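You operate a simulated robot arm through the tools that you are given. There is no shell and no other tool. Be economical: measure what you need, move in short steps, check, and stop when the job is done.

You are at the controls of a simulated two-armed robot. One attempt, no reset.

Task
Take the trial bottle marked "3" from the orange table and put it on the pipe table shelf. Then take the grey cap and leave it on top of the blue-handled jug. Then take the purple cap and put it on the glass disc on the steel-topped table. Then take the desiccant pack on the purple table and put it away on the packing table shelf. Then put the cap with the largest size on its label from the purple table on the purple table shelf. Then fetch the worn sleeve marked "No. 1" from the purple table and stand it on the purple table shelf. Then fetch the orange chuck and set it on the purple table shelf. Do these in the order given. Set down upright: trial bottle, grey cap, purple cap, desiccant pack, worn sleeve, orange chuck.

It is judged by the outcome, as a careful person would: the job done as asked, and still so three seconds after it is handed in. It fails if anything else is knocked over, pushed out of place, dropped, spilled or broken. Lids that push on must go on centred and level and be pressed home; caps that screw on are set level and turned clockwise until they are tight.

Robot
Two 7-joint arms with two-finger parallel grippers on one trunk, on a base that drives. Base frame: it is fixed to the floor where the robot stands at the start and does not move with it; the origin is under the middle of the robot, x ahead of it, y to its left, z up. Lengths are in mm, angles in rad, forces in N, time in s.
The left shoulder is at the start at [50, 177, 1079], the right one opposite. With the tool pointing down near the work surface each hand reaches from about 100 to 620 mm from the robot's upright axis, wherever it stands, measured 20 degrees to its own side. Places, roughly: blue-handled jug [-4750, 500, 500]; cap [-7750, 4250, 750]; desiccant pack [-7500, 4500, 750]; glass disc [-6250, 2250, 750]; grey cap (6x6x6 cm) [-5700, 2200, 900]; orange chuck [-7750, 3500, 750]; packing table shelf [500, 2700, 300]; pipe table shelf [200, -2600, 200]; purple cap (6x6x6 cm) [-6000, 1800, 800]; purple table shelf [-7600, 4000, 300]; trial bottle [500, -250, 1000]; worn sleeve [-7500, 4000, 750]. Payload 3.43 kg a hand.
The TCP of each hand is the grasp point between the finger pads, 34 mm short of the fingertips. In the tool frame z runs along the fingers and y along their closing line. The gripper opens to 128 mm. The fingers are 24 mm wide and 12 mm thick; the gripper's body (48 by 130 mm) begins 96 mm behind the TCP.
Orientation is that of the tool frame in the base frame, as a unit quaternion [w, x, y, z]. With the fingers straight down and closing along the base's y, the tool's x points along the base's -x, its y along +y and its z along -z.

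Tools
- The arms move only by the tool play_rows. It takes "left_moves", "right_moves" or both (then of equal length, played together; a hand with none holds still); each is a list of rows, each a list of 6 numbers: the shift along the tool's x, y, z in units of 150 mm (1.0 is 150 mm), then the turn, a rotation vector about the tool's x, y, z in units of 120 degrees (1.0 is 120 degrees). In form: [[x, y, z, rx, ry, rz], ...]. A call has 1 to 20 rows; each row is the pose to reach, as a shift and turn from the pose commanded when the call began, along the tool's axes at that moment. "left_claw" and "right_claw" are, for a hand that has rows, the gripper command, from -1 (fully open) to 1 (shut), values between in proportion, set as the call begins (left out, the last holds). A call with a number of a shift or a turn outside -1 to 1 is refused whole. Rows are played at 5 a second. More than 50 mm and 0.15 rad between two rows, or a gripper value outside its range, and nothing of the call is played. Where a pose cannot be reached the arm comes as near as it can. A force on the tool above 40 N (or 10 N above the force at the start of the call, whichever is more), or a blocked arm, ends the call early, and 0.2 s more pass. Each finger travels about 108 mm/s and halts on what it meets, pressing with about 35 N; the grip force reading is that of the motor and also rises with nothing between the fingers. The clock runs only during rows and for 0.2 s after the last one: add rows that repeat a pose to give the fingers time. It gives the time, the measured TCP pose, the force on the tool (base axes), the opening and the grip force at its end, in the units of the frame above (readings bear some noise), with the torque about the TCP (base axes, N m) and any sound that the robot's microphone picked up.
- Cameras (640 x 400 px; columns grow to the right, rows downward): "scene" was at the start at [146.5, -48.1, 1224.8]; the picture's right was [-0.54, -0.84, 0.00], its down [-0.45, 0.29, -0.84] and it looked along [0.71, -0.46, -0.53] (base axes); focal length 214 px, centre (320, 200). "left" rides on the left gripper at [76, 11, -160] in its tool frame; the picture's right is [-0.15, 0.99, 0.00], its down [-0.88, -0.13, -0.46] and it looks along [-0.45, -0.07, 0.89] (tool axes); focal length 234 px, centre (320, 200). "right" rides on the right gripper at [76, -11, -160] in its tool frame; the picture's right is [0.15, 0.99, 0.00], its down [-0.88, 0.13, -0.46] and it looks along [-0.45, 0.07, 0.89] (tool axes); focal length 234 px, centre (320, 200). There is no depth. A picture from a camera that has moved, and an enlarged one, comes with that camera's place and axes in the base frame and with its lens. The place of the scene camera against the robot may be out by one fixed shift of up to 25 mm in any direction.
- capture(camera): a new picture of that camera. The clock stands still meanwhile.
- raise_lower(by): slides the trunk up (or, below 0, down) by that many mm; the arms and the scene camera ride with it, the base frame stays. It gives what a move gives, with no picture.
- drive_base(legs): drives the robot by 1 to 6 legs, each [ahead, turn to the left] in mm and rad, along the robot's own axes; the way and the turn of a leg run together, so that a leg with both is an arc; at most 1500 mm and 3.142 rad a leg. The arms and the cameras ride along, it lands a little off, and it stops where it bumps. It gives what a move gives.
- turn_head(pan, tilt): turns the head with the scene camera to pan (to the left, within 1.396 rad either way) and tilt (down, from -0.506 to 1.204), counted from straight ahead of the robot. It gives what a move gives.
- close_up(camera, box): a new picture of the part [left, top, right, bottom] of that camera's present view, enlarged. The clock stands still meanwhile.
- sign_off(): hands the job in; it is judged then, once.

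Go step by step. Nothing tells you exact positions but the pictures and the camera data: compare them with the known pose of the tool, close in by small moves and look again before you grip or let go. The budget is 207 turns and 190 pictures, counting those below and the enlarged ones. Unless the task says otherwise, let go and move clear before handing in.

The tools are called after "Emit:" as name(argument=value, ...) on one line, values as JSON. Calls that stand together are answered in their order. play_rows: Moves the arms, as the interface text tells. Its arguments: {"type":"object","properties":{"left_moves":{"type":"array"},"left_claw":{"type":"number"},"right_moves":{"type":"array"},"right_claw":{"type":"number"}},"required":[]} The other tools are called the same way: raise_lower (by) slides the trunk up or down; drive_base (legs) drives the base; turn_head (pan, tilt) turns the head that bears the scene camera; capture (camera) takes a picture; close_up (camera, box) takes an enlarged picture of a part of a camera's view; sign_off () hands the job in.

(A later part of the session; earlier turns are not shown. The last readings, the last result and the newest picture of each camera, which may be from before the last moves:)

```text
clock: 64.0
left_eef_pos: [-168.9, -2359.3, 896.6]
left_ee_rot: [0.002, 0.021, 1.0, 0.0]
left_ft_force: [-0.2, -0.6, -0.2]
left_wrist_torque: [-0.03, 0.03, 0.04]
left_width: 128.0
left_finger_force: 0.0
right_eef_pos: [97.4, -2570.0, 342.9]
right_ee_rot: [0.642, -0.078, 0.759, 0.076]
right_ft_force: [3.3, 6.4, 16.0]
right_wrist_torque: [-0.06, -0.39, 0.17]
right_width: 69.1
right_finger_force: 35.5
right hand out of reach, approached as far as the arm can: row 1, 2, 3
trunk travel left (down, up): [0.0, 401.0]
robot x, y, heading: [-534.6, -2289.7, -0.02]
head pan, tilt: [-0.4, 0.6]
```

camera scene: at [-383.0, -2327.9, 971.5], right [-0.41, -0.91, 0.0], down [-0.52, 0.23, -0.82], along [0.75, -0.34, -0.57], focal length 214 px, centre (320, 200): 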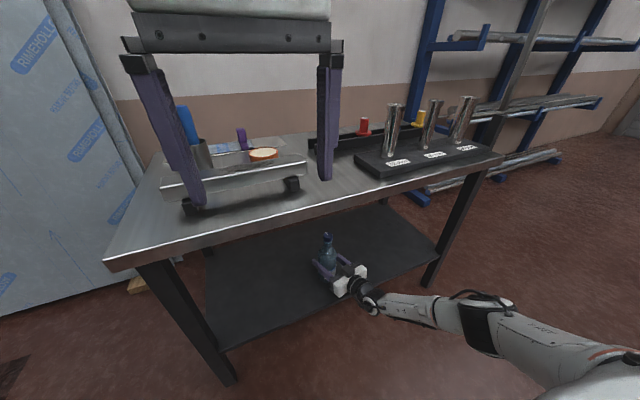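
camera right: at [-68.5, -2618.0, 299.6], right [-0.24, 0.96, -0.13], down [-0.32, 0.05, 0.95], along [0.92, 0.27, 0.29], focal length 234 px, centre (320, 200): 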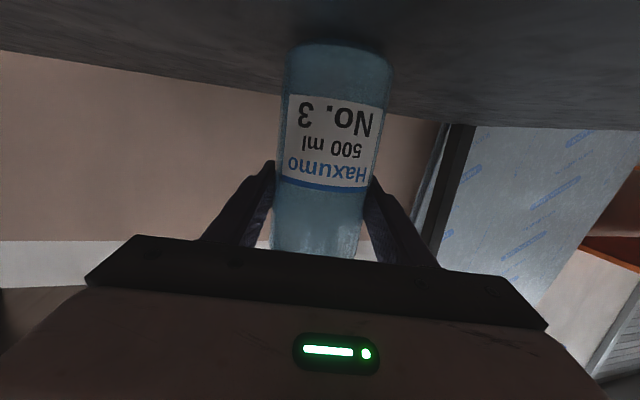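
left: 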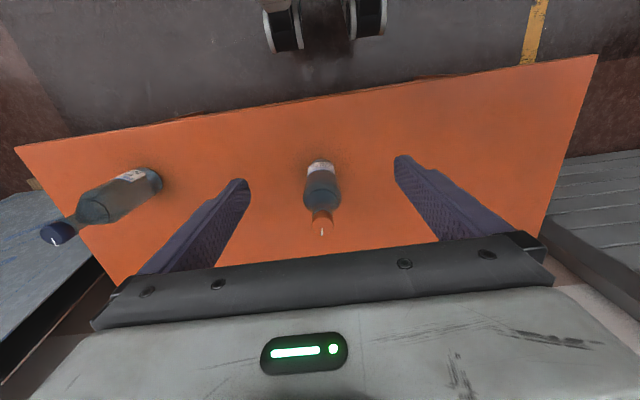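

Contact came at TCP z≈344. I'll check visually that it's the bottle base touching.

Emit:
close_up(camera="scene", box=[280, 210, 400, 320])

Emit:
capture(camera="right")

```text
3.64 times, centred on (340, 265) of scene
camera zoom: at [-384.5, -2327.1, 972.0], right [-0.41, -0.91, 0.0], down [-0.51, 0.23, -0.83], along [0.75, -0.34, -0.56], focal length 780 px, centre (247, -36)
```

zoom: 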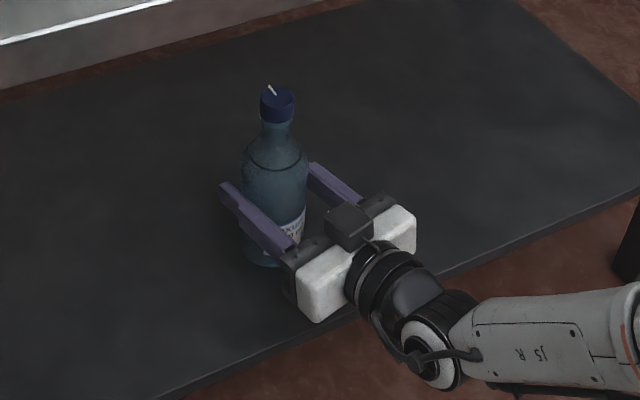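

```text
160 pictures are left
camera right: at [-68.7, -2617.8, 294.2], right [-0.24, 0.96, -0.13], down [-0.32, 0.05, 0.95], along [0.92, 0.27, 0.3], focal length 234 px, centre (320, 200)
```

right: 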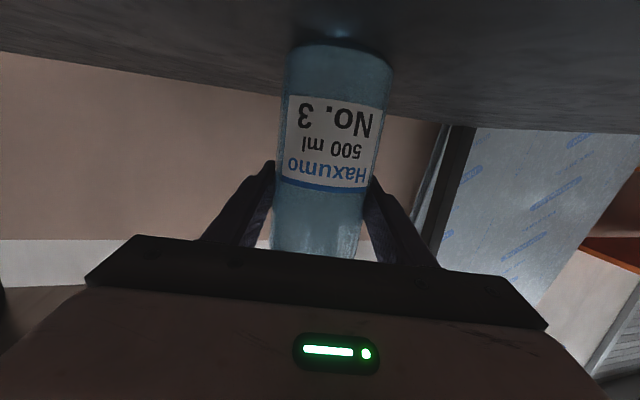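

The bottle stands on the shelf. I'll release it and retract.

Emit:
play_rows(right_moves=[[-0.008, 0, 0, 0, 0, 0], [-0.008, 0, 0, 0, 0, 0], [-0.008, 0, 0, 0, 0, 0], [-0.008, 0, 0, 0, 0, 0]], right_claw=-1)

Emit:
play_rows(right_moves=[[0, 0, -0.2, 0, 0, 0], [0, 0, -0.4, 0, 0, 0], [0, 0, -0.7, 0, 0, 0], [0, 0, -1.0, 0, 0, 0], [0, 0, -1.0, 0, 0, 0]])

Emit:
close_up(camera="scene", box=[260, 190, 420, 320])

```text
clock: 65.0
left_eef_pos: [-169.5, -2359.1, 896.6]
left_ee_rot: [0.002, 0.021, 1.0, 0.001]
left_ft_force: [0.4, 0.8, 0.2]
left_wrist_torque: [-0.02, 0.01, -0.02]
left_width: 128.1
left_finger_force: 0.2
right_eef_pos: [94.8, -2572.4, 340.2]
right_ee_rot: [0.639, -0.078, 0.761, 0.077]
right_ft_force: [0.1, -0.3, -0.3]
right_wrist_torque: [0.02, -0.03, 0.03]
right_width: 127.9
right_finger_force: 0.0
trunk travel left (down, up): [0.0, 401.0]
robot x, y, heading: [-535.8, -2289.5, -0.019]
head pan, tilt: [-0.4, 0.6]
```

```text
clock: 66.2
left_eef_pos: [-169.5, -2358.2, 895.5]
left_ee_rot: [0.001, 0.021, 1.0, 0.001]
left_ft_force: [0.0, 0.1, 0.6]
left_wrist_torque: [-0.02, -0.04, 0.01]
left_width: 127.7
left_finger_force: 0.1
right_eef_pos: [-49.6, -2604.1, 367.5]
right_ee_rot: [0.639, -0.078, 0.762, 0.077]
right_ft_force: [-0.1, 0.8, 0.1]
right_wrist_torque: [0.05, -0.04, 0.04]
right_width: 128.0
right_finger_force: 0.0
trunk travel left (down, up): [0.0, 401.0]
robot x, y, heading: [-535.7, -2293.8, -0.022]
head pan, tilt: [-0.4, 0.6]
```

```text
3.08 times, centred on (340, 255) of scene
camera zoom: at [-383.4, -2327.7, 971.6], right [-0.41, -0.91, 0.0], down [-0.52, 0.23, -0.83], along [0.75, -0.34, -0.56], focal length 660 px, centre (258, 31)
```

zoom: 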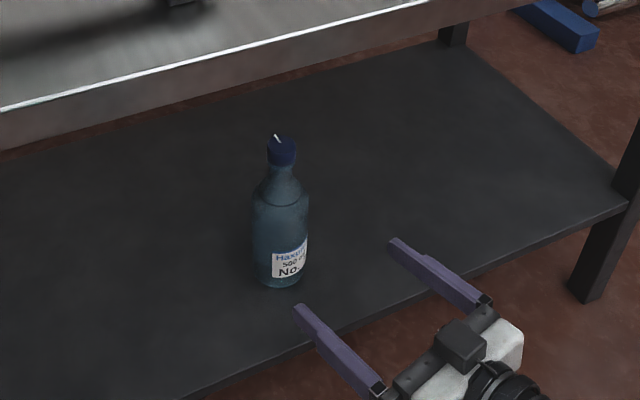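

Bottle 3 is standing on the shelf. I'll back off, raise the trunk and arm for travel, and turn to look toward the far side of the hall.

Emit:
drive_base(legs=[[-350, 0]])

Emit:
raise_lower(by=250)

Emit:
play_rows(right_moves=[[-0.3, 0, -0.1, 0, 0, 0], [-0.6, 0, -0.2, 0, 0, 0], [-0.9, 0, -0.3, 0, 0, 0]])

Emit:
play_rows(right_moves=[[-0.3, 0, -0.1, 0, 0, 0], [-0.6, 0, -0.2, 0, 0, 0], [-0.9, 0, -0.3, 0, 0, 0]])

Emit:
drive_base(legs=[[0, -2.6]])

Emit:
turn_head(pan=0.3, tilt=0.15)

Emit:
capture(camera="scene")

Emit:
turn_head(pan=-0.9, tilt=0.15)

Emit:
capture(camera="scene")

```text
clock: 68.5
left_eef_pos: [-522.8, -2353.4, 896.9]
left_ee_rot: [0.001, 0.022, 1.0, 0.0]
left_ft_force: [0.4, 1.5, 0.0]
left_wrist_torque: [-0.05, -0.01, -0.01]
left_width: 127.9
left_finger_force: 0.0
right_eef_pos: [-404.3, -2596.8, 368.2]
right_ee_rot: [0.639, -0.077, 0.761, 0.076]
right_ft_force: [0.1, -0.1, -0.2]
right_wrist_torque: [0.04, -0.02, 0.0]
right_width: 127.7
right_finger_force: 0.2
trunk travel left (down, up): [0.0, 401.0]
robot x, y, heading: [-889.5, -2285.1, -0.027]
head pan, tilt: [-0.4, 0.6]
```

```text
clock: 71.1
left_eef_pos: [-523.4, -2353.4, 1145.8]
left_ee_rot: [0.001, 0.023, 1.0, 0.001]
left_ft_force: [0.1, -0.3, -0.3]
left_wrist_torque: [0.0, 0.03, -0.02]
left_width: 128.0
left_finger_force: 0.1
right_eef_pos: [-404.1, -2598.0, 617.3]
right_ee_rot: [0.639, -0.076, 0.761, 0.075]
right_ft_force: [-0.5, 0.6, -0.7]
right_wrist_torque: [0.0, 0.0, 0.01]
right_width: 127.9
right_finger_force: 0.0
trunk travel left (down, up): [-250.0, 151.0]
robot x, y, heading: [-889.7, -2284.1, -0.024]
head pan, tilt: [-0.4, 0.6]
```

```text
clock: 71.9
left_eef_pos: [-523.2, -2354.1, 1146.3]
left_ee_rot: [0.002, 0.023, 1.0, 0.0]
left_ft_force: [0.6, 0.2, 0.3]
left_wrist_torque: [-0.01, 0.06, 0.0]
left_width: 128.0
left_finger_force: 0.0
right_eef_pos: [-426.5, -2600.9, 758.1]
right_ee_rot: [0.639, -0.077, 0.761, 0.076]
right_ft_force: [0.9, -0.1, 0.3]
right_wrist_torque: [-0.01, 0.03, -0.01]
right_width: 128.0
right_finger_force: 0.1
trunk travel left (down, up): [-250.0, 151.0]
robot x, y, heading: [-889.3, -2285.7, -0.025]
head pan, tilt: [-0.4, 0.6]
```

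```text
clock: 72.7
left_eef_pos: [-522.8, -2351.2, 1146.3]
left_ee_rot: [0.001, 0.023, 1.0, 0.001]
left_ft_force: [-0.9, 0.1, 0.3]
left_wrist_torque: [0.02, 0.0, -0.04]
left_width: 128.1
left_finger_force: 0.0
right_eef_pos: [-447.6, -2610.1, 900.5]
right_ee_rot: [0.639, -0.077, 0.762, 0.077]
right_ft_force: [-0.4, 0.4, 0.8]
right_wrist_torque: [0.02, 0.01, -0.02]
right_width: 127.8
right_finger_force: 0.1
trunk travel left (down, up): [-250.0, 151.0]
robot x, y, heading: [-890.2, -2283.1, -0.025]
head pan, tilt: [-0.4, 0.6]
```

```text
clock: 79.2
left_eef_pos: [-1236.3, -2418.3, 1146.5]
left_ee_rot: [0.001, 0.967, 0.254, -0.001]
left_ft_force: [0.3, -0.3, -0.2]
left_wrist_torque: [0.02, 0.04, 0.03]
left_width: 128.0
left_finger_force: 0.1
right_eef_pos: [-1439.8, -2238.9, 900.5]
right_ee_rot: [0.249, 0.711, 0.283, -0.594]
right_ft_force: [-0.2, 0.4, -0.2]
right_wrist_torque: [0.0, 0.02, 0.0]
right_width: 127.9
right_finger_force: 0.1
trunk travel left (down, up): [-250.0, 151.0]
robot x, y, heading: [-887.2, -2285.6, -2.607]
head pan, tilt: [-0.4, 0.6]
```

```text
clock: 80.2
left_eef_pos: [-1238.6, -2417.2, 1145.9]
left_ee_rot: [0.001, 0.967, 0.253, -0.001]
left_ft_force: [-0.1, 0.5, -0.8]
left_wrist_torque: [-0.04, 0.0, -0.01]
left_width: 127.9
left_finger_force: 0.0
right_eef_pos: [-1438.5, -2239.0, 899.9]
right_ee_rot: [0.249, 0.711, 0.283, -0.594]
right_ft_force: [0.0, -0.1, 0.3]
right_wrist_torque: [-0.01, 0.0, 0.0]
right_width: 127.9
right_finger_force: 0.1
trunk travel left (down, up): [-250.0, 151.0]
robot x, y, heading: [-888.1, -2279.8, -2.61]
head pan, tilt: [0.3, 0.15]
```

```text
158 pictures are left
camera scene: at [-1010.5, -2386.9, 1263.1], right [-0.74, 0.67, 0.0], down [0.1, 0.11, -0.99], along [-0.66, -0.73, -0.15], focal length 214 px, centre (320, 200)
```

scene: 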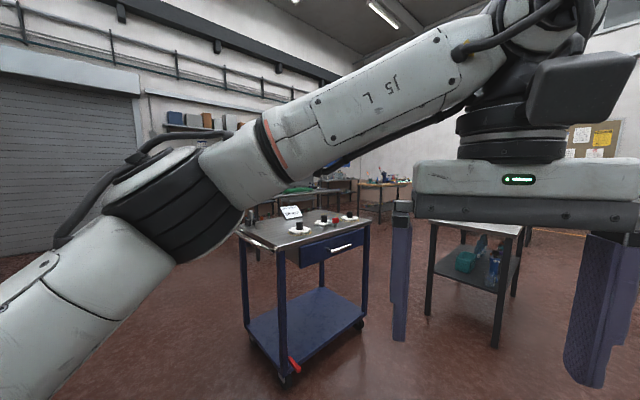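

```text
clock: 81.6
left_eef_pos: [-1236.5, -2418.5, 1145.3]
left_ee_rot: [0.001, 0.967, 0.253, -0.001]
left_ft_force: [0.2, -0.8, -0.1]
left_wrist_torque: [0.05, -0.01, 0.02]
left_width: 128.0
left_finger_force: 0.2
right_eef_pos: [-1438.9, -2239.0, 900.2]
right_ee_rot: [0.249, 0.711, 0.283, -0.594]
right_ft_force: [-0.5, 0.4, 0.0]
right_wrist_torque: [0.03, 0.0, -0.01]
right_width: 128.1
right_finger_force: 0.1
trunk travel left (down, up): [-250.0, 151.0]
robot x, y, heading: [-888.9, -2281.3, -2.606]
head pan, tilt: [-0.901, 0.15]
```

```text
157 pictures are left
camera scene: at [-1034.8, -2285.1, 1263.1], right [0.36, 0.93, 0.0], down [0.14, -0.05, -0.99], along [-0.92, 0.35, -0.15], focal length 214 px, centre (320, 200)
```

scene: 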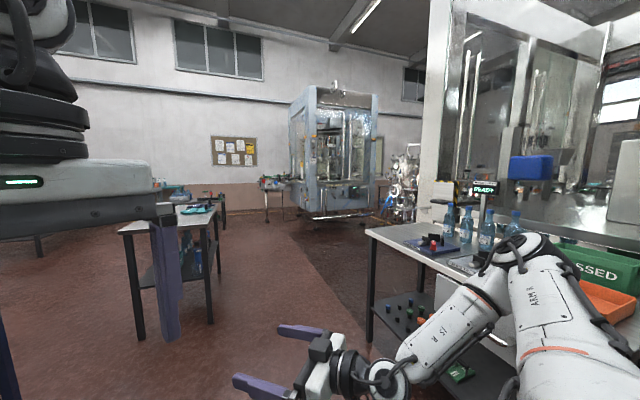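

There's a corridor between the machine bench on the right (its edge at y≈-1450) and a small table on the left (its edge at y≈-2560). I'll drive along y≈-2000 and look again.

Emit:
drive_base(legs=[[0, -0.71], [1450, 0], [250, 0], [0, -0.7]])

Emit:
turn_head(pan=0, tilt=0.15)

Emit:
capture(camera="scene")

Emit:
turn_head(pan=-1.0, tilt=0.15)

Emit:
capture(camera="scene")

```text
clock: 94.2
left_eef_pos: [-2772.6, -1641.4, 1145.4]
left_ee_rot: [0.001, 0.899, -0.438, 0.0]
left_ft_force: [0.4, -0.5, -0.7]
left_wrist_torque: [0.02, 0.03, -0.05]
left_width: 127.9
left_finger_force: 0.1
right_eef_pos: [-2626.2, -1414.1, 900.7]
right_ee_rot: [-0.197, 0.724, -0.248, -0.613]
right_ft_force: [-0.7, 0.1, -0.5]
right_wrist_torque: [0.01, -0.01, -0.01]
right_width: 127.9
right_finger_force: 0.0
trunk travel left (down, up): [-250.0, 151.0]
robot x, y, heading: [-2588.3, -1965.2, 2.255]
head pan, tilt: [-0.901, 0.15]
```

```text
clock: 95.4
left_eef_pos: [-2774.2, -1640.2, 1145.3]
left_ee_rot: [0.001, 0.899, -0.439, 0.0]
left_ft_force: [0.2, 0.0, -0.2]
left_wrist_torque: [0.0, 0.01, -0.02]
left_width: 128.0
left_finger_force: 0.1
right_eef_pos: [-2626.9, -1415.4, 899.9]
right_ee_rot: [-0.199, 0.723, -0.25, -0.612]
right_ft_force: [-0.4, 0.1, 0.9]
right_wrist_torque: [-0.03, 0.01, 0.0]
right_width: 128.2
right_finger_force: 0.0
trunk travel left (down, up): [-250.0, 151.0]
robot x, y, heading: [-2590.4, -1962.7, 2.258]
head pan, tilt: [0.0, 0.15]
```

```text
156 pictures are left
camera scene: at [-2690.2, -1838.0, 1263.1], right [0.78, 0.63, 0.0], down [0.09, -0.12, -0.99], along [-0.62, 0.77, -0.15], focal length 214 px, centre (320, 200)
```

scene: 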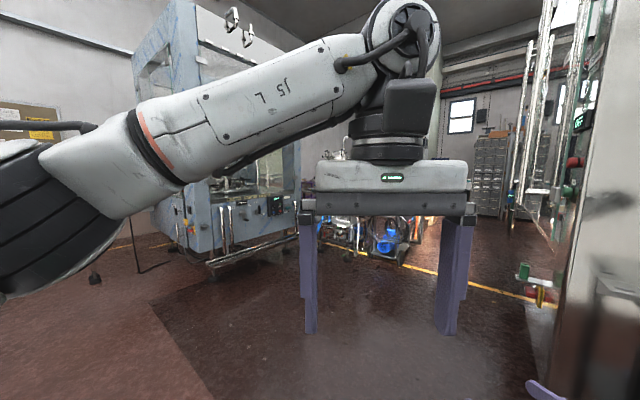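

```text
clock: 96.7
left_eef_pos: [-2772.3, -1640.9, 1145.5]
left_ee_rot: [0.001, 0.899, -0.438, 0.0]
left_ft_force: [0.1, -0.8, 0.0]
left_wrist_torque: [0.03, -0.02, 0.0]
left_width: 127.9
left_finger_force: 0.1
right_eef_pos: [-2627.1, -1415.0, 899.8]
right_ee_rot: [-0.199, 0.723, -0.25, -0.612]
right_ft_force: [0.0, -0.7, 0.0]
right_wrist_torque: [-0.03, -0.02, 0.01]
right_width: 127.8
right_finger_force: 0.1
trunk travel left (down, up): [-250.0, 151.0]
robot x, y, heading: [-2586.4, -1964.9, 2.255]
head pan, tilt: [-1.0, 0.15]
```

```text
155 pictures are left
camera scene: at [-2602.9, -1821.8, 1263.1], right [0.95, -0.31, 0.0], down [-0.05, -0.14, -0.99], along [0.31, 0.94, -0.15], focal length 214 px, centre (320, 200)
```

scene: 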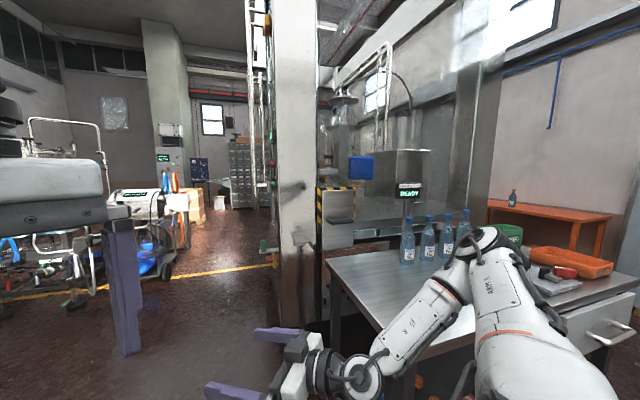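

The floor ahead is open. I'll zoom toward where the jug and cap tables should be.

Emit:
turn_head(pan=0.15, tilt=0.15)

Emit:
close_up(camera="scene", box=[300, 180, 500, 300])

Emit:
close_up(camera="scene", box=[180, 150, 380, 280])

```text
clock: 98.0
left_eef_pos: [-2774.3, -1640.7, 1145.3]
left_ee_rot: [0.001, 0.899, -0.438, 0.0]
left_ft_force: [0.1, -0.9, -1.4]
left_wrist_torque: [-0.05, 0.03, 0.01]
left_width: 128.1
left_finger_force: 0.0
right_eef_pos: [-2626.9, -1413.3, 900.5]
right_ee_rot: [-0.199, 0.723, -0.25, -0.612]
right_ft_force: [0.3, 0.3, -0.4]
right_wrist_torque: [-0.03, 0.03, 0.01]
right_width: 128.2
right_finger_force: 0.0
trunk travel left (down, up): [-250.0, 151.0]
robot x, y, heading: [-2590.0, -1971.8, 2.256]
head pan, tilt: [0.15, 0.15]
```

```text
3.20 times, centred on (400, 240) of scene
camera zoom: at [-2700.2, -1847.6, 1263.1], right [0.67, 0.74, 0.0], down [0.11, -0.1, -0.99], along [-0.73, 0.66, -0.15], focal length 686 px, centre (64, 72)
```

zoom: 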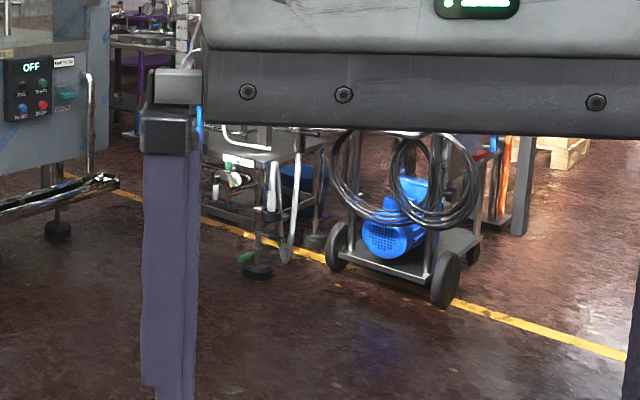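

```text
3.08 times, centred on (280, 215) of scene
camera zoom: at [-2700.2, -1847.6, 1263.1], right [0.67, 0.74, 0.0], down [0.11, -0.1, -0.99], along [-0.73, 0.66, -0.15], focal length 660 px, centre (443, 154)
```

zoom: 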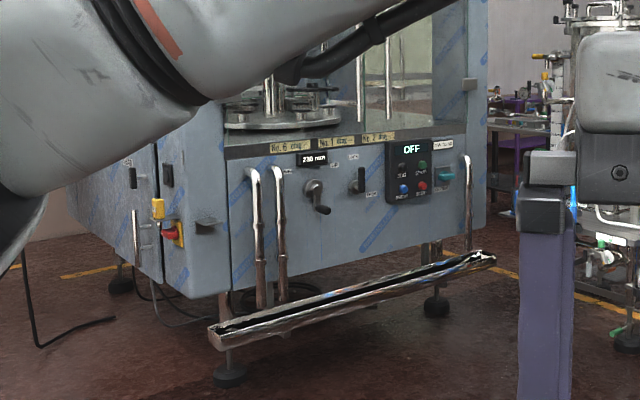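

I'll drive further toward the gap between the filling machine and the skid, to about (-4150, -450).

Emit:
drive_base(legs=[[0, 0.11], [1450, 0], [700, 0]])

Emit:
turn_head(pan=-0.3, tilt=0.25)

Emit:
capture(camera="scene")

Emit:
turn_head(pan=0.4, tilt=0.25)

Emit:
capture(camera="scene")

```text
clock: 109.3
left_eef_pos: [-4308.0, -90.7, 1145.8]
left_ee_rot: [0.001, 0.914, -0.405, 0.0]
left_ft_force: [0.9, 0.6, 0.0]
left_wrist_torque: [-0.02, -0.02, 0.02]
left_width: 127.6
left_finger_force: 0.0
right_eef_pos: [-4176.6, 146.5, 900.5]
right_ee_rot: [-0.176, 0.732, -0.223, -0.619]
right_ft_force: [0.7, 1.2, 0.1]
right_wrist_torque: [0.0, 0.01, -0.03]
right_width: 128.3
right_finger_force: 0.1
trunk travel left (down, up): [-250.0, 151.0]
robot x, y, heading: [-4097.6, -399.2, 2.327]
head pan, tilt: [0.15, 0.15]
```

```text
clock: 110.2
left_eef_pos: [-4309.0, -90.1, 1145.5]
left_ee_rot: [0.001, 0.915, -0.404, -0.001]
left_ft_force: [-0.3, -0.2, -0.1]
left_wrist_torque: [0.01, 0.03, 0.02]
left_width: 128.0
left_finger_force: 0.0
right_eef_pos: [-4177.5, 144.3, 899.9]
right_ee_rot: [-0.175, 0.732, -0.222, -0.62]
right_ft_force: [0.4, -0.5, -0.5]
right_wrist_torque: [-0.02, 0.02, 0.0]
right_width: 127.8
right_finger_force: 0.1
trunk travel left (down, up): [-250.0, 151.0]
robot x, y, heading: [-4098.8, -399.4, 2.327]
head pan, tilt: [-0.3, 0.25]
```

```text
152 pictures are left
camera scene: at [-4187.0, -265.2, 1253.9], right [0.9, 0.44, 0.0], down [0.11, -0.22, -0.97], along [-0.43, 0.87, -0.25], focal length 214 px, centre (320, 200)
```

scene: 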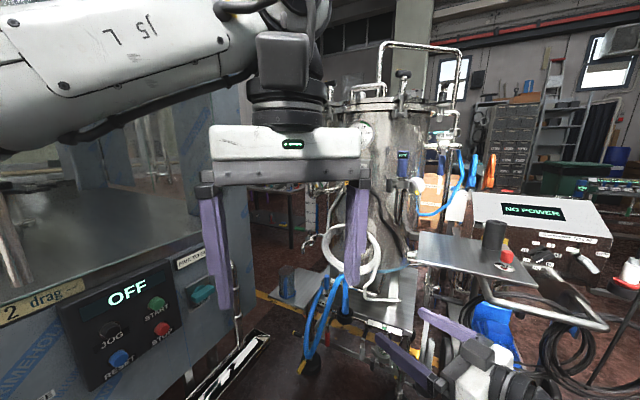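

```text
clock: 111.3
left_eef_pos: [-4307.1, -90.7, 1146.2]
left_ee_rot: [0.001, 0.914, -0.405, -0.001]
left_ft_force: [-0.3, -0.6, 0.2]
left_wrist_torque: [-0.01, 0.0, -0.01]
left_width: 128.0
left_finger_force: 0.2
right_eef_pos: [-4177.3, 146.0, 900.4]
right_ee_rot: [-0.176, 0.732, -0.223, -0.619]
right_ft_force: [-0.1, -0.5, 0.3]
right_wrist_torque: [0.0, -0.02, -0.01]
right_width: 128.2
right_finger_force: 0.0
trunk travel left (down, up): [-250.0, 151.0]
robot x, y, heading: [-4102.0, -397.9, 2.328]
head pan, tilt: [0.4, 0.25]
```

```text
151 pictures are left
camera scene: at [-4231.1, -311.3, 1253.8], right [0.4, 0.92, 0.0], down [0.23, -0.1, -0.97], along [-0.89, 0.39, -0.25], focal length 214 px, centre (320, 200)
```

scene: 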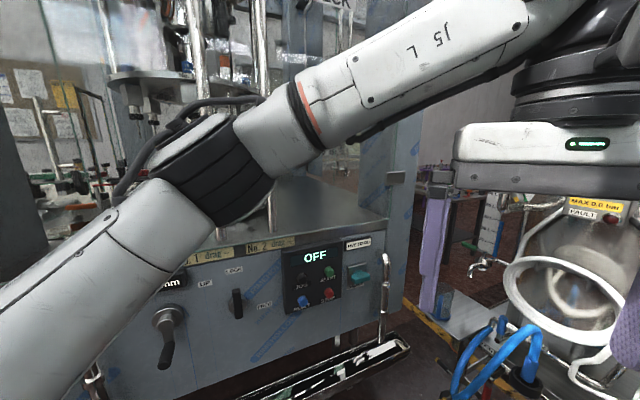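

I'm close to the filling machine now. I'll zoom in on the jug area and the gap beyond.

Emit:
close_up(camera="scene", box=[380, 150, 540, 350])

Emit:
turn_head(pan=-0.9, tilt=0.25)

Emit:
capture(camera="scene")

Emit:
turn_head(pan=-0.2, tilt=0.45)

Emit:
capture(camera="scene")

```text
2.00 times, centred on (460, 250) of scene
camera zoom: at [-4231.1, -311.3, 1253.8], right [0.4, 0.92, 0.0], down [0.23, -0.1, -0.97], along [-0.89, 0.39, -0.25], focal length 429 px, centre (40, 100)
```

zoom: 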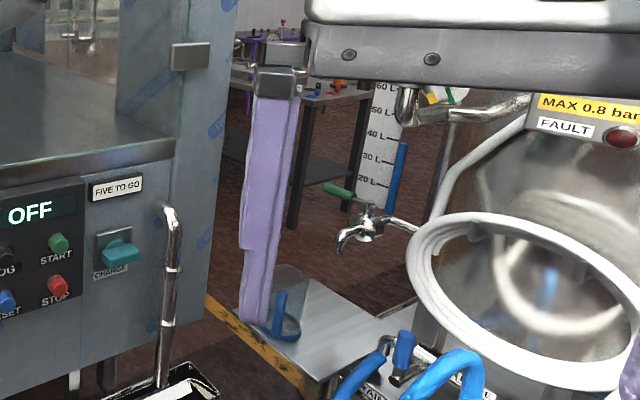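

```text
clock: 112.8
left_eef_pos: [-4308.2, -90.3, 1146.1]
left_ee_rot: [-0.001, 0.914, -0.406, -0.001]
left_ft_force: [0.0, 0.3, 0.4]
left_wrist_torque: [0.0, 0.0, -0.02]
left_width: 128.2
left_finger_force: 0.1
right_eef_pos: [-4176.5, 146.0, 899.3]
right_ee_rot: [-0.176, 0.732, -0.223, -0.62]
right_ft_force: [-0.3, -0.2, 0.3]
right_wrist_torque: [0.03, 0.02, 0.01]
right_width: 128.1
right_finger_force: 0.0
trunk travel left (down, up): [-250.0, 151.0]
robot x, y, heading: [-4100.8, -401.0, 2.325]
head pan, tilt: [-0.901, 0.25]
```

```text
149 pictures are left
camera scene: at [-4132.4, -256.5, 1253.8], right [0.99, -0.14, 0.0], down [-0.04, -0.24, -0.97], along [0.14, 0.96, -0.25], focal length 214 px, centre (320, 200)
```

scene: 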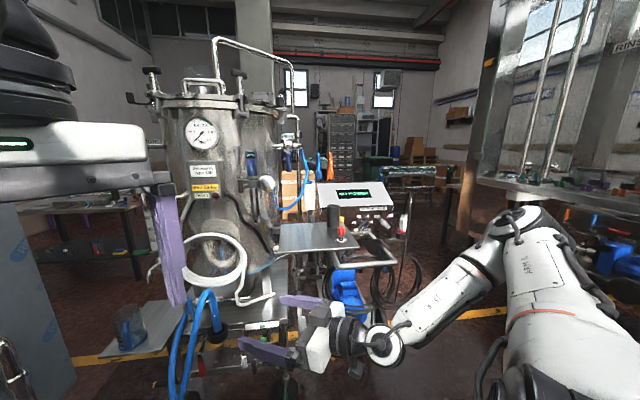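

```text
clock: 113.8
left_eef_pos: [-4306.6, -91.0, 1145.2]
left_ee_rot: [0.001, 0.914, -0.405, -0.001]
left_ft_force: [-0.4, -0.5, 0.0]
left_wrist_torque: [0.0, 0.0, 0.02]
left_width: 127.9
left_finger_force: 0.0
right_eef_pos: [-4176.6, 145.0, 901.3]
right_ee_rot: [-0.176, 0.732, -0.223, -0.619]
right_ft_force: [0.9, 1.1, 0.3]
right_wrist_torque: [-0.02, 0.03, -0.02]
right_width: 128.0
right_finger_force: 0.1
trunk travel left (down, up): [-250.0, 151.0]
robot x, y, heading: [-4097.1, -401.1, 2.328]
head pan, tilt: [-0.201, 0.45]
```

```text
148 pictures are left
camera scene: at [-4194.2, -270.9, 1235.2], right [0.85, 0.53, 0.0], down [0.23, -0.37, -0.9], along [-0.48, 0.76, -0.43], focal length 214 px, centre (320, 200)
```

scene: 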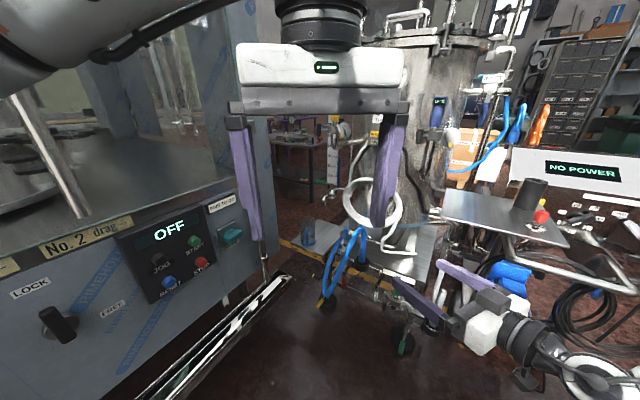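

The blue-handled jug stands on the skid's side plate at about (-4790, 558, 540). The gap to the machine is too narrow, so I'll back out and go around the right side of the skid to reach the cap table.

Emit:
drive_base(legs=[[-600, 0], [0, -1.25], [1000, 0]])

Emit:
turn_head(pan=0.35, tilt=0.2)

Emit:
capture(camera="scene")

Emit:
turn_head(pan=-0.4, tilt=0.2)

Emit:
capture(camera="scene")

```text
clock: 124.9
left_eef_pos: [-3032.9, 335.9, 1146.6]
left_ee_rot: [-0.001, -0.514, 0.858, 0.001]
left_ft_force: [0.3, 0.4, 0.1]
left_wrist_torque: [0.0, -0.03, -0.01]
left_width: 128.1
left_finger_force: 0.2
right_eef_pos: [-2766.9, 293.1, 899.8]
right_ee_rot: [0.501, -0.47, 0.603, 0.406]
right_ft_force: [-0.3, -0.4, 0.5]
right_wrist_torque: [0.02, 0.04, 0.0]
right_width: 127.8
right_finger_force: 0.1
trunk travel left (down, up): [-250.0, 151.0]
robot x, y, heading: [-3254.0, 31.4, 1.099]
head pan, tilt: [-0.201, 0.45]
```

```text
clock: 125.9
left_eef_pos: [-3032.8, 335.1, 1146.0]
left_ee_rot: [0.0, -0.514, 0.858, 0.001]
left_ft_force: [-0.2, 1.1, -0.4]
left_wrist_torque: [0.0, 0.0, 0.0]
left_width: 128.0
left_finger_force: 0.0
right_eef_pos: [-2766.2, 292.6, 900.3]
right_ee_rot: [0.499, -0.471, 0.604, 0.405]
right_ft_force: [-0.3, 0.3, 0.0]
right_wrist_torque: [0.0, -0.02, 0.01]
right_width: 128.2
right_finger_force: 0.2
trunk travel left (down, up): [-250.0, 151.0]
robot x, y, heading: [-3255.3, 34.5, 1.102]
head pan, tilt: [0.351, 0.201]
```

```text
147 pictures are left
camera scene: at [-3210.1, 191.4, 1258.4], right [0.99, -0.12, 0.0], down [-0.02, -0.2, -0.98], along [0.12, 0.97, -0.2], focal length 214 px, centre (320, 200)
```

scene: 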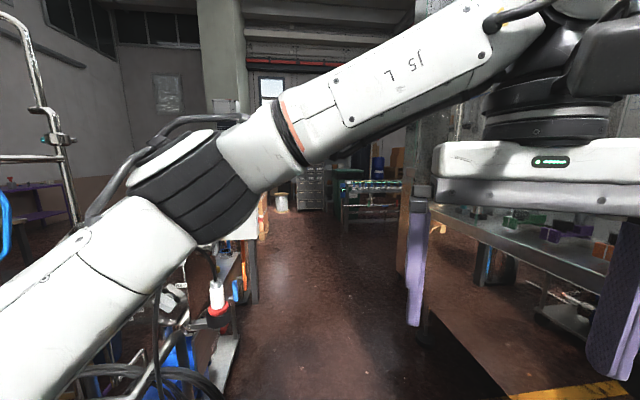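

```text
clock: 127.0
left_eef_pos: [-3033.9, 336.4, 1146.2]
left_ee_rot: [0.001, -0.514, 0.858, 0.0]
left_ft_force: [-0.2, -1.1, -0.3]
left_wrist_torque: [-0.03, 0.0, 0.0]
left_width: 128.0
left_finger_force: 0.1
right_eef_pos: [-2765.9, 294.1, 901.0]
right_ee_rot: [0.501, -0.47, 0.603, 0.405]
right_ft_force: [0.0, -0.5, -0.4]
right_wrist_torque: [0.0, 0.0, 0.01]
right_width: 128.1
right_finger_force: 0.0
trunk travel left (down, up): [-250.0, 151.0]
robot x, y, heading: [-3254.9, 36.1, 1.097]
head pan, tilt: [-0.4, 0.201]
```

```text
146 pictures are left
camera scene: at [-3150.0, 159.1, 1258.4], right [0.65, -0.76, 0.0], down [-0.15, -0.13, -0.98], along [0.75, 0.63, -0.2], focal length 214 px, centre (320, 200)
```

scene: 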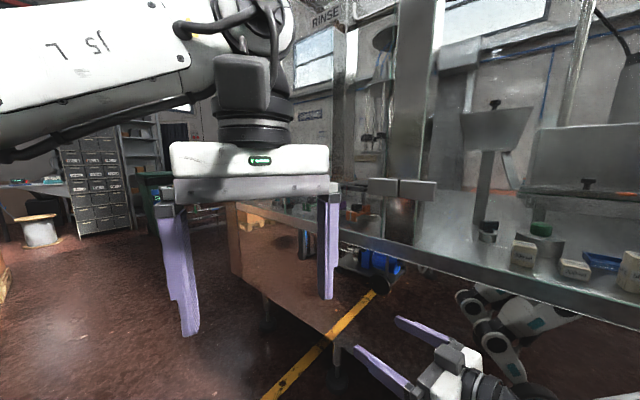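

The corridor along +y, at about x -3600..-2150, is open. I'll drive up it and look left past the skid.

Emit:
drive_base(legs=[[0, 0.24], [1400, 0], [600, 0.3], [0, 0.9]])

Emit:
turn_head(pan=-0.4, tilt=0.25)

Emit:
capture(camera="scene")

Emit:
turn_head(pan=0.5, tilt=0.25)

Emit:
capture(camera="scene")

```text
clock: 132.2
left_eef_pos: [-2926.1, 1190.6, 1155.2]
left_ee_rot: [0.017, -0.594, 0.804, -0.003]
left_ft_force: [0.3, 0.7, -0.1]
left_wrist_torque: [0.09, 0.03, -0.01]
left_width: 128.1
left_finger_force: 0.0
right_eef_pos: [-2665.0, 1200.2, 920.7]
right_ee_rot: [-0.46, 0.54, -0.538, -0.455]
right_ft_force: [-1.1, -0.5, -1.3]
right_wrist_torque: [0.0, 0.01, -0.01]
right_width: 128.0
right_finger_force: 0.1
trunk travel left (down, up): [-250.0, 151.0]
robot x, y, heading: [-3062.8, 864.6, 1.225]
head pan, tilt: [-0.4, 0.201]
stopped in leg 2: the robot was blocked; the commanded pose is now the measured one
```

```text
clock: 132.8
left_eef_pos: [-2927.2, 1189.1, 1155.8]
left_ee_rot: [0.02, -0.593, 0.805, -0.003]
left_ft_force: [0.1, 0.2, -0.2]
left_wrist_torque: [0.02, 0.02, 0.01]
left_width: 127.9
left_finger_force: 0.1
right_eef_pos: [-2668.0, 1199.5, 918.5]
right_ee_rot: [0.458, -0.538, 0.541, 0.456]
right_ft_force: [-0.3, 0.0, 0.7]
right_wrist_torque: [0.0, 0.01, 0.0]
right_width: 128.0
right_finger_force: 0.0
trunk travel left (down, up): [-250.0, 151.0]
robot x, y, heading: [-3064.1, 863.4, 1.229]
head pan, tilt: [-0.4, 0.25]
```

```text
145 pictures are left
camera scene: at [-3010.5, 989.8, 1257.7], right [0.74, -0.68, 0.02], down [-0.13, -0.17, -0.98], along [0.66, 0.72, -0.21], focal length 214 px, centre (320, 200)
```

scene: 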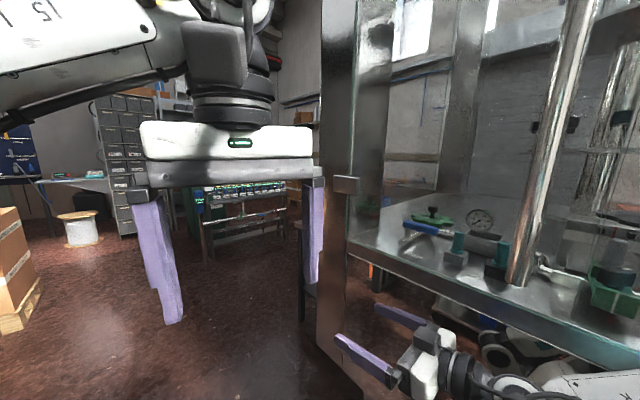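

```text
clock: 134.0
left_eef_pos: [-2928.7, 1190.5, 1156.3]
left_ee_rot: [0.019, -0.593, 0.805, -0.003]
left_ft_force: [-0.8, -0.5, -0.2]
left_wrist_torque: [0.01, -0.03, 0.02]
left_width: 127.9
left_finger_force: 0.1
right_eef_pos: [-2668.4, 1199.1, 918.6]
right_ee_rot: [0.459, -0.539, 0.54, 0.456]
right_ft_force: [0.4, 0.3, 0.8]
right_wrist_torque: [0.01, -0.03, 0.03]
right_width: 128.2
right_finger_force: 0.0
trunk travel left (down, up): [-250.0, 151.0]
robot x, y, heading: [-3063.0, 863.4, 1.227]
head pan, tilt: [0.499, 0.25]
```

```text
144 pictures are left
camera scene: at [-3088.3, 1013.7, 1255.5], right [0.99, 0.16, 0.04], down [0.07, -0.23, -0.97], along [-0.14, 0.96, -0.24], focal length 214 px, centre (320, 200)
```

scene: 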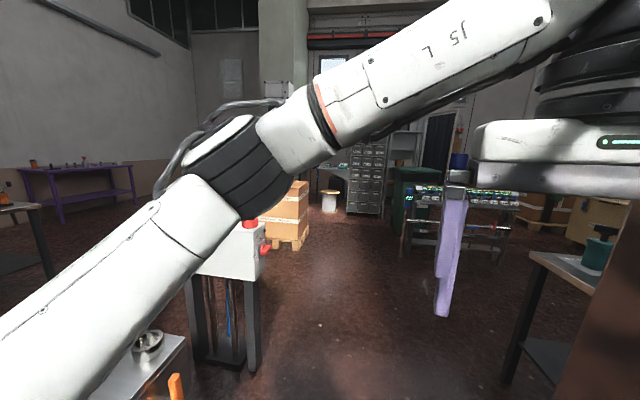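

My right arm grazed the rinse machine because I was angled toward it. I'll back up, straighten the heading and continue along the middle.

Emit:
drive_base(legs=[[-200, 0], [0, 0.28], [700, 0]])

Emit:
capture(camera="scene")

```text
clock: 137.9
left_eef_pos: [-3025.2, 1212.6, 1144.5]
left_ee_rot: [0.0, -0.674, 0.739, 0.003]
left_ft_force: [1.9, -0.2, -0.3]
left_wrist_torque: [0.03, 0.02, 0.03]
left_width: 127.8
left_finger_force: 0.0
right_eef_pos: [-2770.6, 1273.7, 906.4]
right_ee_rot: [-0.408, 0.597, -0.484, -0.494]
right_ft_force: [-0.7, -0.2, -1.1]
right_wrist_torque: [0.08, 0.03, -0.14]
right_width: 128.1
right_finger_force: 0.0
trunk travel left (down, up): [-250.0, 151.0]
robot x, y, heading: [-3121.8, 855.5, 1.365]
head pan, tilt: [0.499, 0.25]
stopped in leg 3: the robot was blocked; the commanded pose is now the measured one
```

```text
143 pictures are left
camera scene: at [-3128.9, 1012.9, 1252.6], right [0.96, 0.29, 0.0], down [0.07, -0.24, -0.97], along [-0.28, 0.93, -0.25], focal length 214 px, centre (320, 200)
```

scene: 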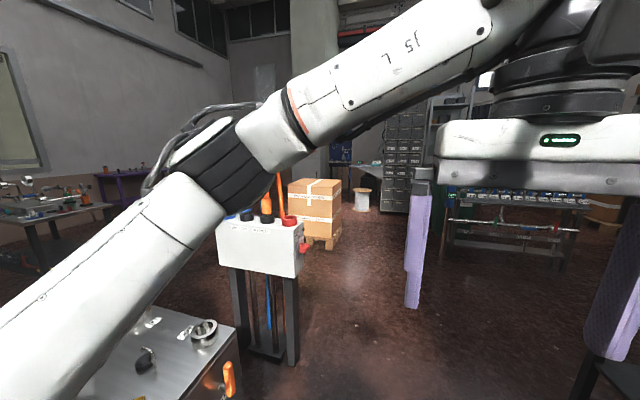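

Blocked again, so I'll inspect the right side before moving.

Emit:
turn_head(pan=-1.2, tilt=0.6)

Emit:
capture(camera="scene")

Emit:
capture(camera="right")

Emit:
turn_head(pan=1.2, tilt=0.7)

Emit:
capture(camera="scene")

```text
clock: 139.7
left_eef_pos: [-3025.3, 1211.2, 1147.5]
left_ee_rot: [0.001, -0.674, 0.738, 0.004]
left_ft_force: [-0.3, 1.3, -0.2]
left_wrist_torque: [-0.02, 0.03, 0.01]
left_width: 127.8
left_finger_force: 0.0
right_eef_pos: [-2770.8, 1273.5, 907.5]
right_ee_rot: [-0.409, 0.597, -0.481, -0.495]
right_ft_force: [-0.3, -0.7, 0.3]
right_wrist_torque: [0.01, 0.01, 0.04]
right_width: 128.1
right_finger_force: 0.2
trunk travel left (down, up): [-250.0, 151.0]
robot x, y, heading: [-3118.1, 849.3, 1.362]
head pan, tilt: [-1.201, 0.6]
```

```text
142 pictures are left
camera scene: at [-3015.2, 935.1, 1221.5], right [0.16, -0.99, 0.0], down [-0.56, -0.09, -0.82], along [0.81, 0.13, -0.57], focal length 214 px, centre (320, 200)
```

scene: 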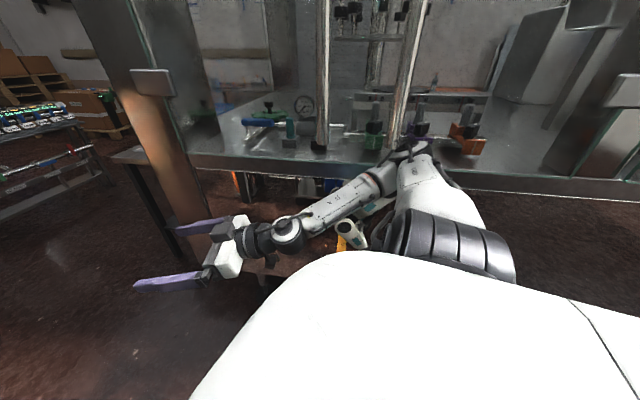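

```text
141 pictures are left
camera right: at [-2726.8, 1107.8, 861.3], right [-0.96, -0.22, -0.16], down [-0.08, -0.32, 0.95], along [-0.26, 0.92, 0.29], focal length 234 px, centre (320, 200)
```

right: 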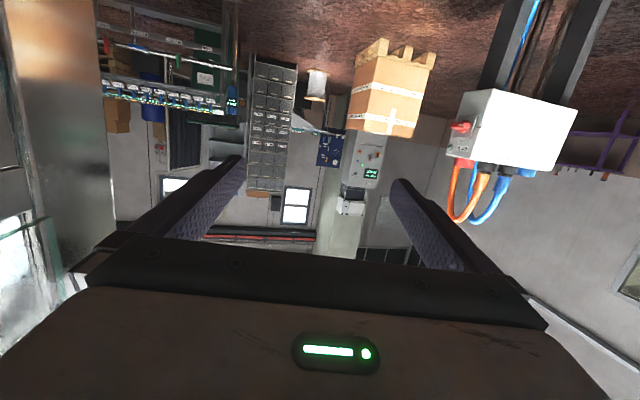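

```text
clock: 141.8
left_eef_pos: [-3024.1, 1210.7, 1148.0]
left_ee_rot: [0.001, -0.675, 0.738, 0.003]
left_ft_force: [-0.2, -0.9, 0.4]
left_wrist_torque: [-0.01, 0.05, 0.0]
left_width: 127.9
left_finger_force: 0.2
right_eef_pos: [-2771.0, 1272.4, 907.7]
right_ee_rot: [-0.41, 0.596, -0.482, -0.494]
right_ft_force: [-0.3, -0.2, 0.3]
right_wrist_torque: [-0.01, 0.04, -0.01]
right_width: 128.0
right_finger_force: 0.1
trunk travel left (down, up): [-250.0, 151.0]
robot x, y, heading: [-3116.7, 855.6, 1.359]
head pan, tilt: [1.201, 0.7]
```

```text
140 pictures are left
camera scene: at [-3173.3, 967.2, 1213.2], right [0.55, 0.84, 0.0], down [0.54, -0.35, -0.77], along [-0.64, 0.42, -0.64], focal length 214 px, centre (320, 200)
```

scene: 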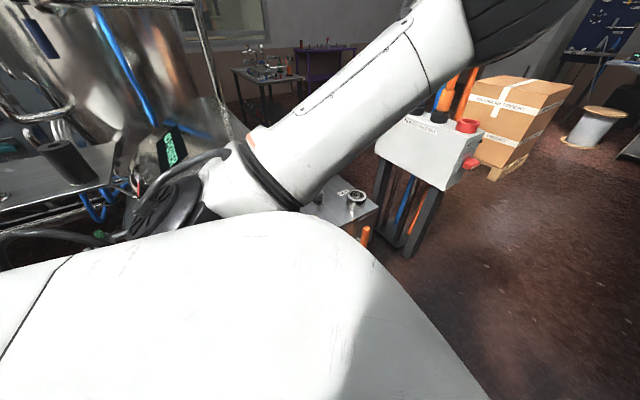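

The right elbow sticks out at bench height. I'll back up, then fold the right arm into the tool-down carry pose, which keeps the elbow high.

Emit:
drive_base(legs=[[-500, 0]])

Emit:
play_rows(right_moves=[[-0.1, 0, 0, 0, 0.07, 0], [-0.2, 0, 0, 0, 0.14, 0], [-0.3, 0, 0, 0, 0.21, 0], [-0.4, 0, 0, 0, 0.28, 0], [-0.5, 0, 0, 0, 0.35, 0], [-0.6, 0, 0, 0, 0.42, 0], [-0.7, 0, 0, 0, 0.49, 0], [-0.8, 0, 0, 0, 0.56, 0], [-0.9, 0, 0, 0, 0.62, 0], [-1.0, 0, 0, 0, 0.67, 0], [-1.0, 0, 0, 0, 0.67, 0]])

Emit:
turn_head(pan=-1.0, tilt=0.4)

Emit:
capture(camera="scene")

```text
clock: 144.8
left_eef_pos: [-3131.6, 718.3, 1148.5]
left_ee_rot: [0.003, -0.675, 0.738, 0.004]
left_ft_force: [-0.2, -0.7, -0.2]
left_wrist_torque: [0.04, -0.02, 0.01]
left_width: 127.7
left_finger_force: 0.1
right_eef_pos: [-2877.2, 780.2, 908.9]
right_ee_rot: [-0.409, 0.599, -0.48, -0.494]
right_ft_force: [0.3, 0.6, 0.2]
right_wrist_torque: [-0.01, 0.02, 0.02]
right_width: 127.9
right_finger_force: 0.0
trunk travel left (down, up): [-250.0, 151.0]
robot x, y, heading: [-3224.9, 359.9, 1.363]
head pan, tilt: [1.201, 0.7]
```

```text
clock: 147.2
left_eef_pos: [-3130.9, 718.6, 1149.3]
left_ee_rot: [0.002, -0.676, 0.737, 0.003]
left_ft_force: [0.3, -0.6, 0.9]
left_wrist_torque: [0.0, -0.01, 0.0]
left_width: 128.1
left_finger_force: 0.2
right_eef_pos: [-2883.7, 807.1, 1056.3]
right_ee_rot: [-0.002, 0.776, -0.631, 0.01]
right_ft_force: [-0.9, -0.4, 0.1]
right_wrist_torque: [0.02, 0.02, 0.01]
right_width: 128.2
right_finger_force: 0.1
trunk travel left (down, up): [-250.0, 151.0]
robot x, y, heading: [-3221.6, 359.7, 1.365]
head pan, tilt: [1.201, 0.7]
```

```text
clock: 149.3
left_eef_pos: [-3130.3, 718.3, 1148.7]
left_ee_rot: [0.001, -0.676, 0.737, 0.003]
left_ft_force: [0.3, -0.7, -0.3]
left_wrist_torque: [0.01, 0.02, 0.0]
left_width: 128.1
left_finger_force: 0.1
right_eef_pos: [-2885.5, 807.4, 1057.8]
right_ee_rot: [-0.003, 0.776, -0.631, 0.009]
right_ft_force: [0.7, 0.3, -0.7]
right_wrist_torque: [0.01, -0.03, -0.01]
right_width: 128.0
right_finger_force: 0.1
trunk travel left (down, up): [-250.0, 151.0]
robot x, y, heading: [-3223.5, 360.2, 1.37]
head pan, tilt: [-1.0, 0.4]
```

```text
139 pictures are left
camera scene: at [-3120.6, 461.9, 1239.9], right [0.36, -0.93, 0.0], down [-0.36, -0.14, -0.92], along [0.86, 0.33, -0.39], focal length 214 px, centre (320, 200)
```

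scene: 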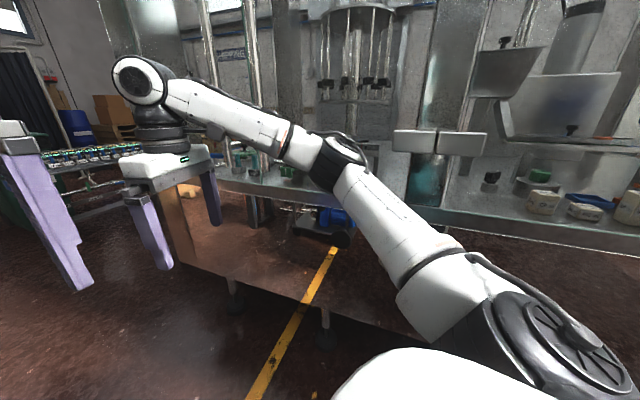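

The elbow is now higher and more forward. I'll straighten up and go on.

Emit:
drive_base(legs=[[0, 0.17], [700, 0]])

Emit:
capture(camera="scene")

Emit:
turn_head(pan=0.5, tilt=0.5)

Emit:
capture(camera="scene")

```text
clock: 153.8
left_eef_pos: [-3167.2, 1420.0, 1147.9]
left_ee_rot: [-0.002, 0.734, -0.679, -0.003]
left_ft_force: [-0.1, -0.9, 0.5]
left_wrist_torque: [0.01, -0.01, 0.0]
left_width: 127.8
left_finger_force: 0.1
right_eef_pos: [-2938.9, 1548.5, 1056.5]
right_ee_rot: [-0.003, 0.825, -0.565, 0.009]
right_ft_force: [1.0, 0.0, 0.5]
right_wrist_torque: [-0.03, -0.02, 0.0]
right_width: 128.0
right_finger_force: 0.1
trunk travel left (down, up): [-250.0, 151.0]
robot x, y, heading: [-3197.2, 1055.1, 1.533]
head pan, tilt: [-1.0, 0.4]
```

```text
138 pictures are left
camera scene: at [-3113.4, 1167.9, 1239.8], right [0.51, -0.86, 0.0], down [-0.34, -0.2, -0.92], along [0.79, 0.47, -0.39], focal length 214 px, centre (320, 200)
```

scene: 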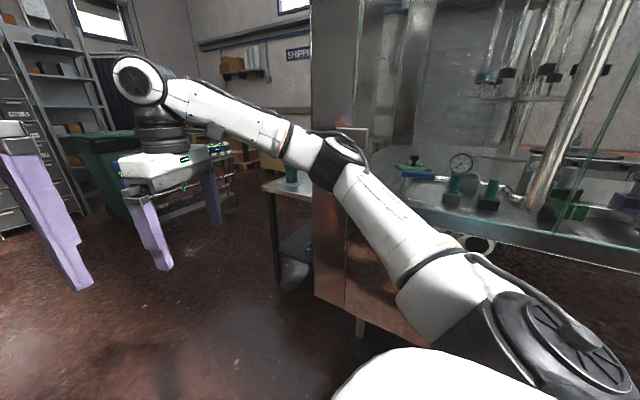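

```text
clock: 155.4
left_eef_pos: [-3166.0, 1419.0, 1148.6]
left_ee_rot: [-0.001, 0.734, -0.679, -0.003]
left_ft_force: [-0.4, 0.3, 0.2]
left_wrist_torque: [0.0, -0.01, 0.0]
left_width: 127.9
left_finger_force: 0.1
right_eef_pos: [-2939.0, 1547.5, 1058.0]
right_ee_rot: [-0.003, 0.826, -0.564, 0.009]
right_ft_force: [0.0, -0.5, 1.4]
right_wrist_torque: [-0.01, 0.01, 0.02]
right_width: 127.8
right_finger_force: 0.0
trunk travel left (down, up): [-250.0, 151.0]
robot x, y, heading: [-3200.0, 1048.7, 1.533]
head pan, tilt: [0.499, 0.499]
```

```text
137 pictures are left
camera scene: at [-3233.7, 1202.0, 1230.7], right [0.9, 0.44, 0.0], down [0.21, -0.43, -0.88], along [-0.39, 0.79, -0.48], focal length 214 px, centre (320, 200)
```

scene: 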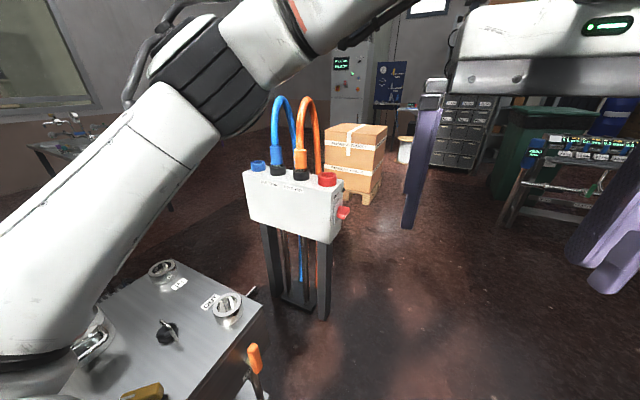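

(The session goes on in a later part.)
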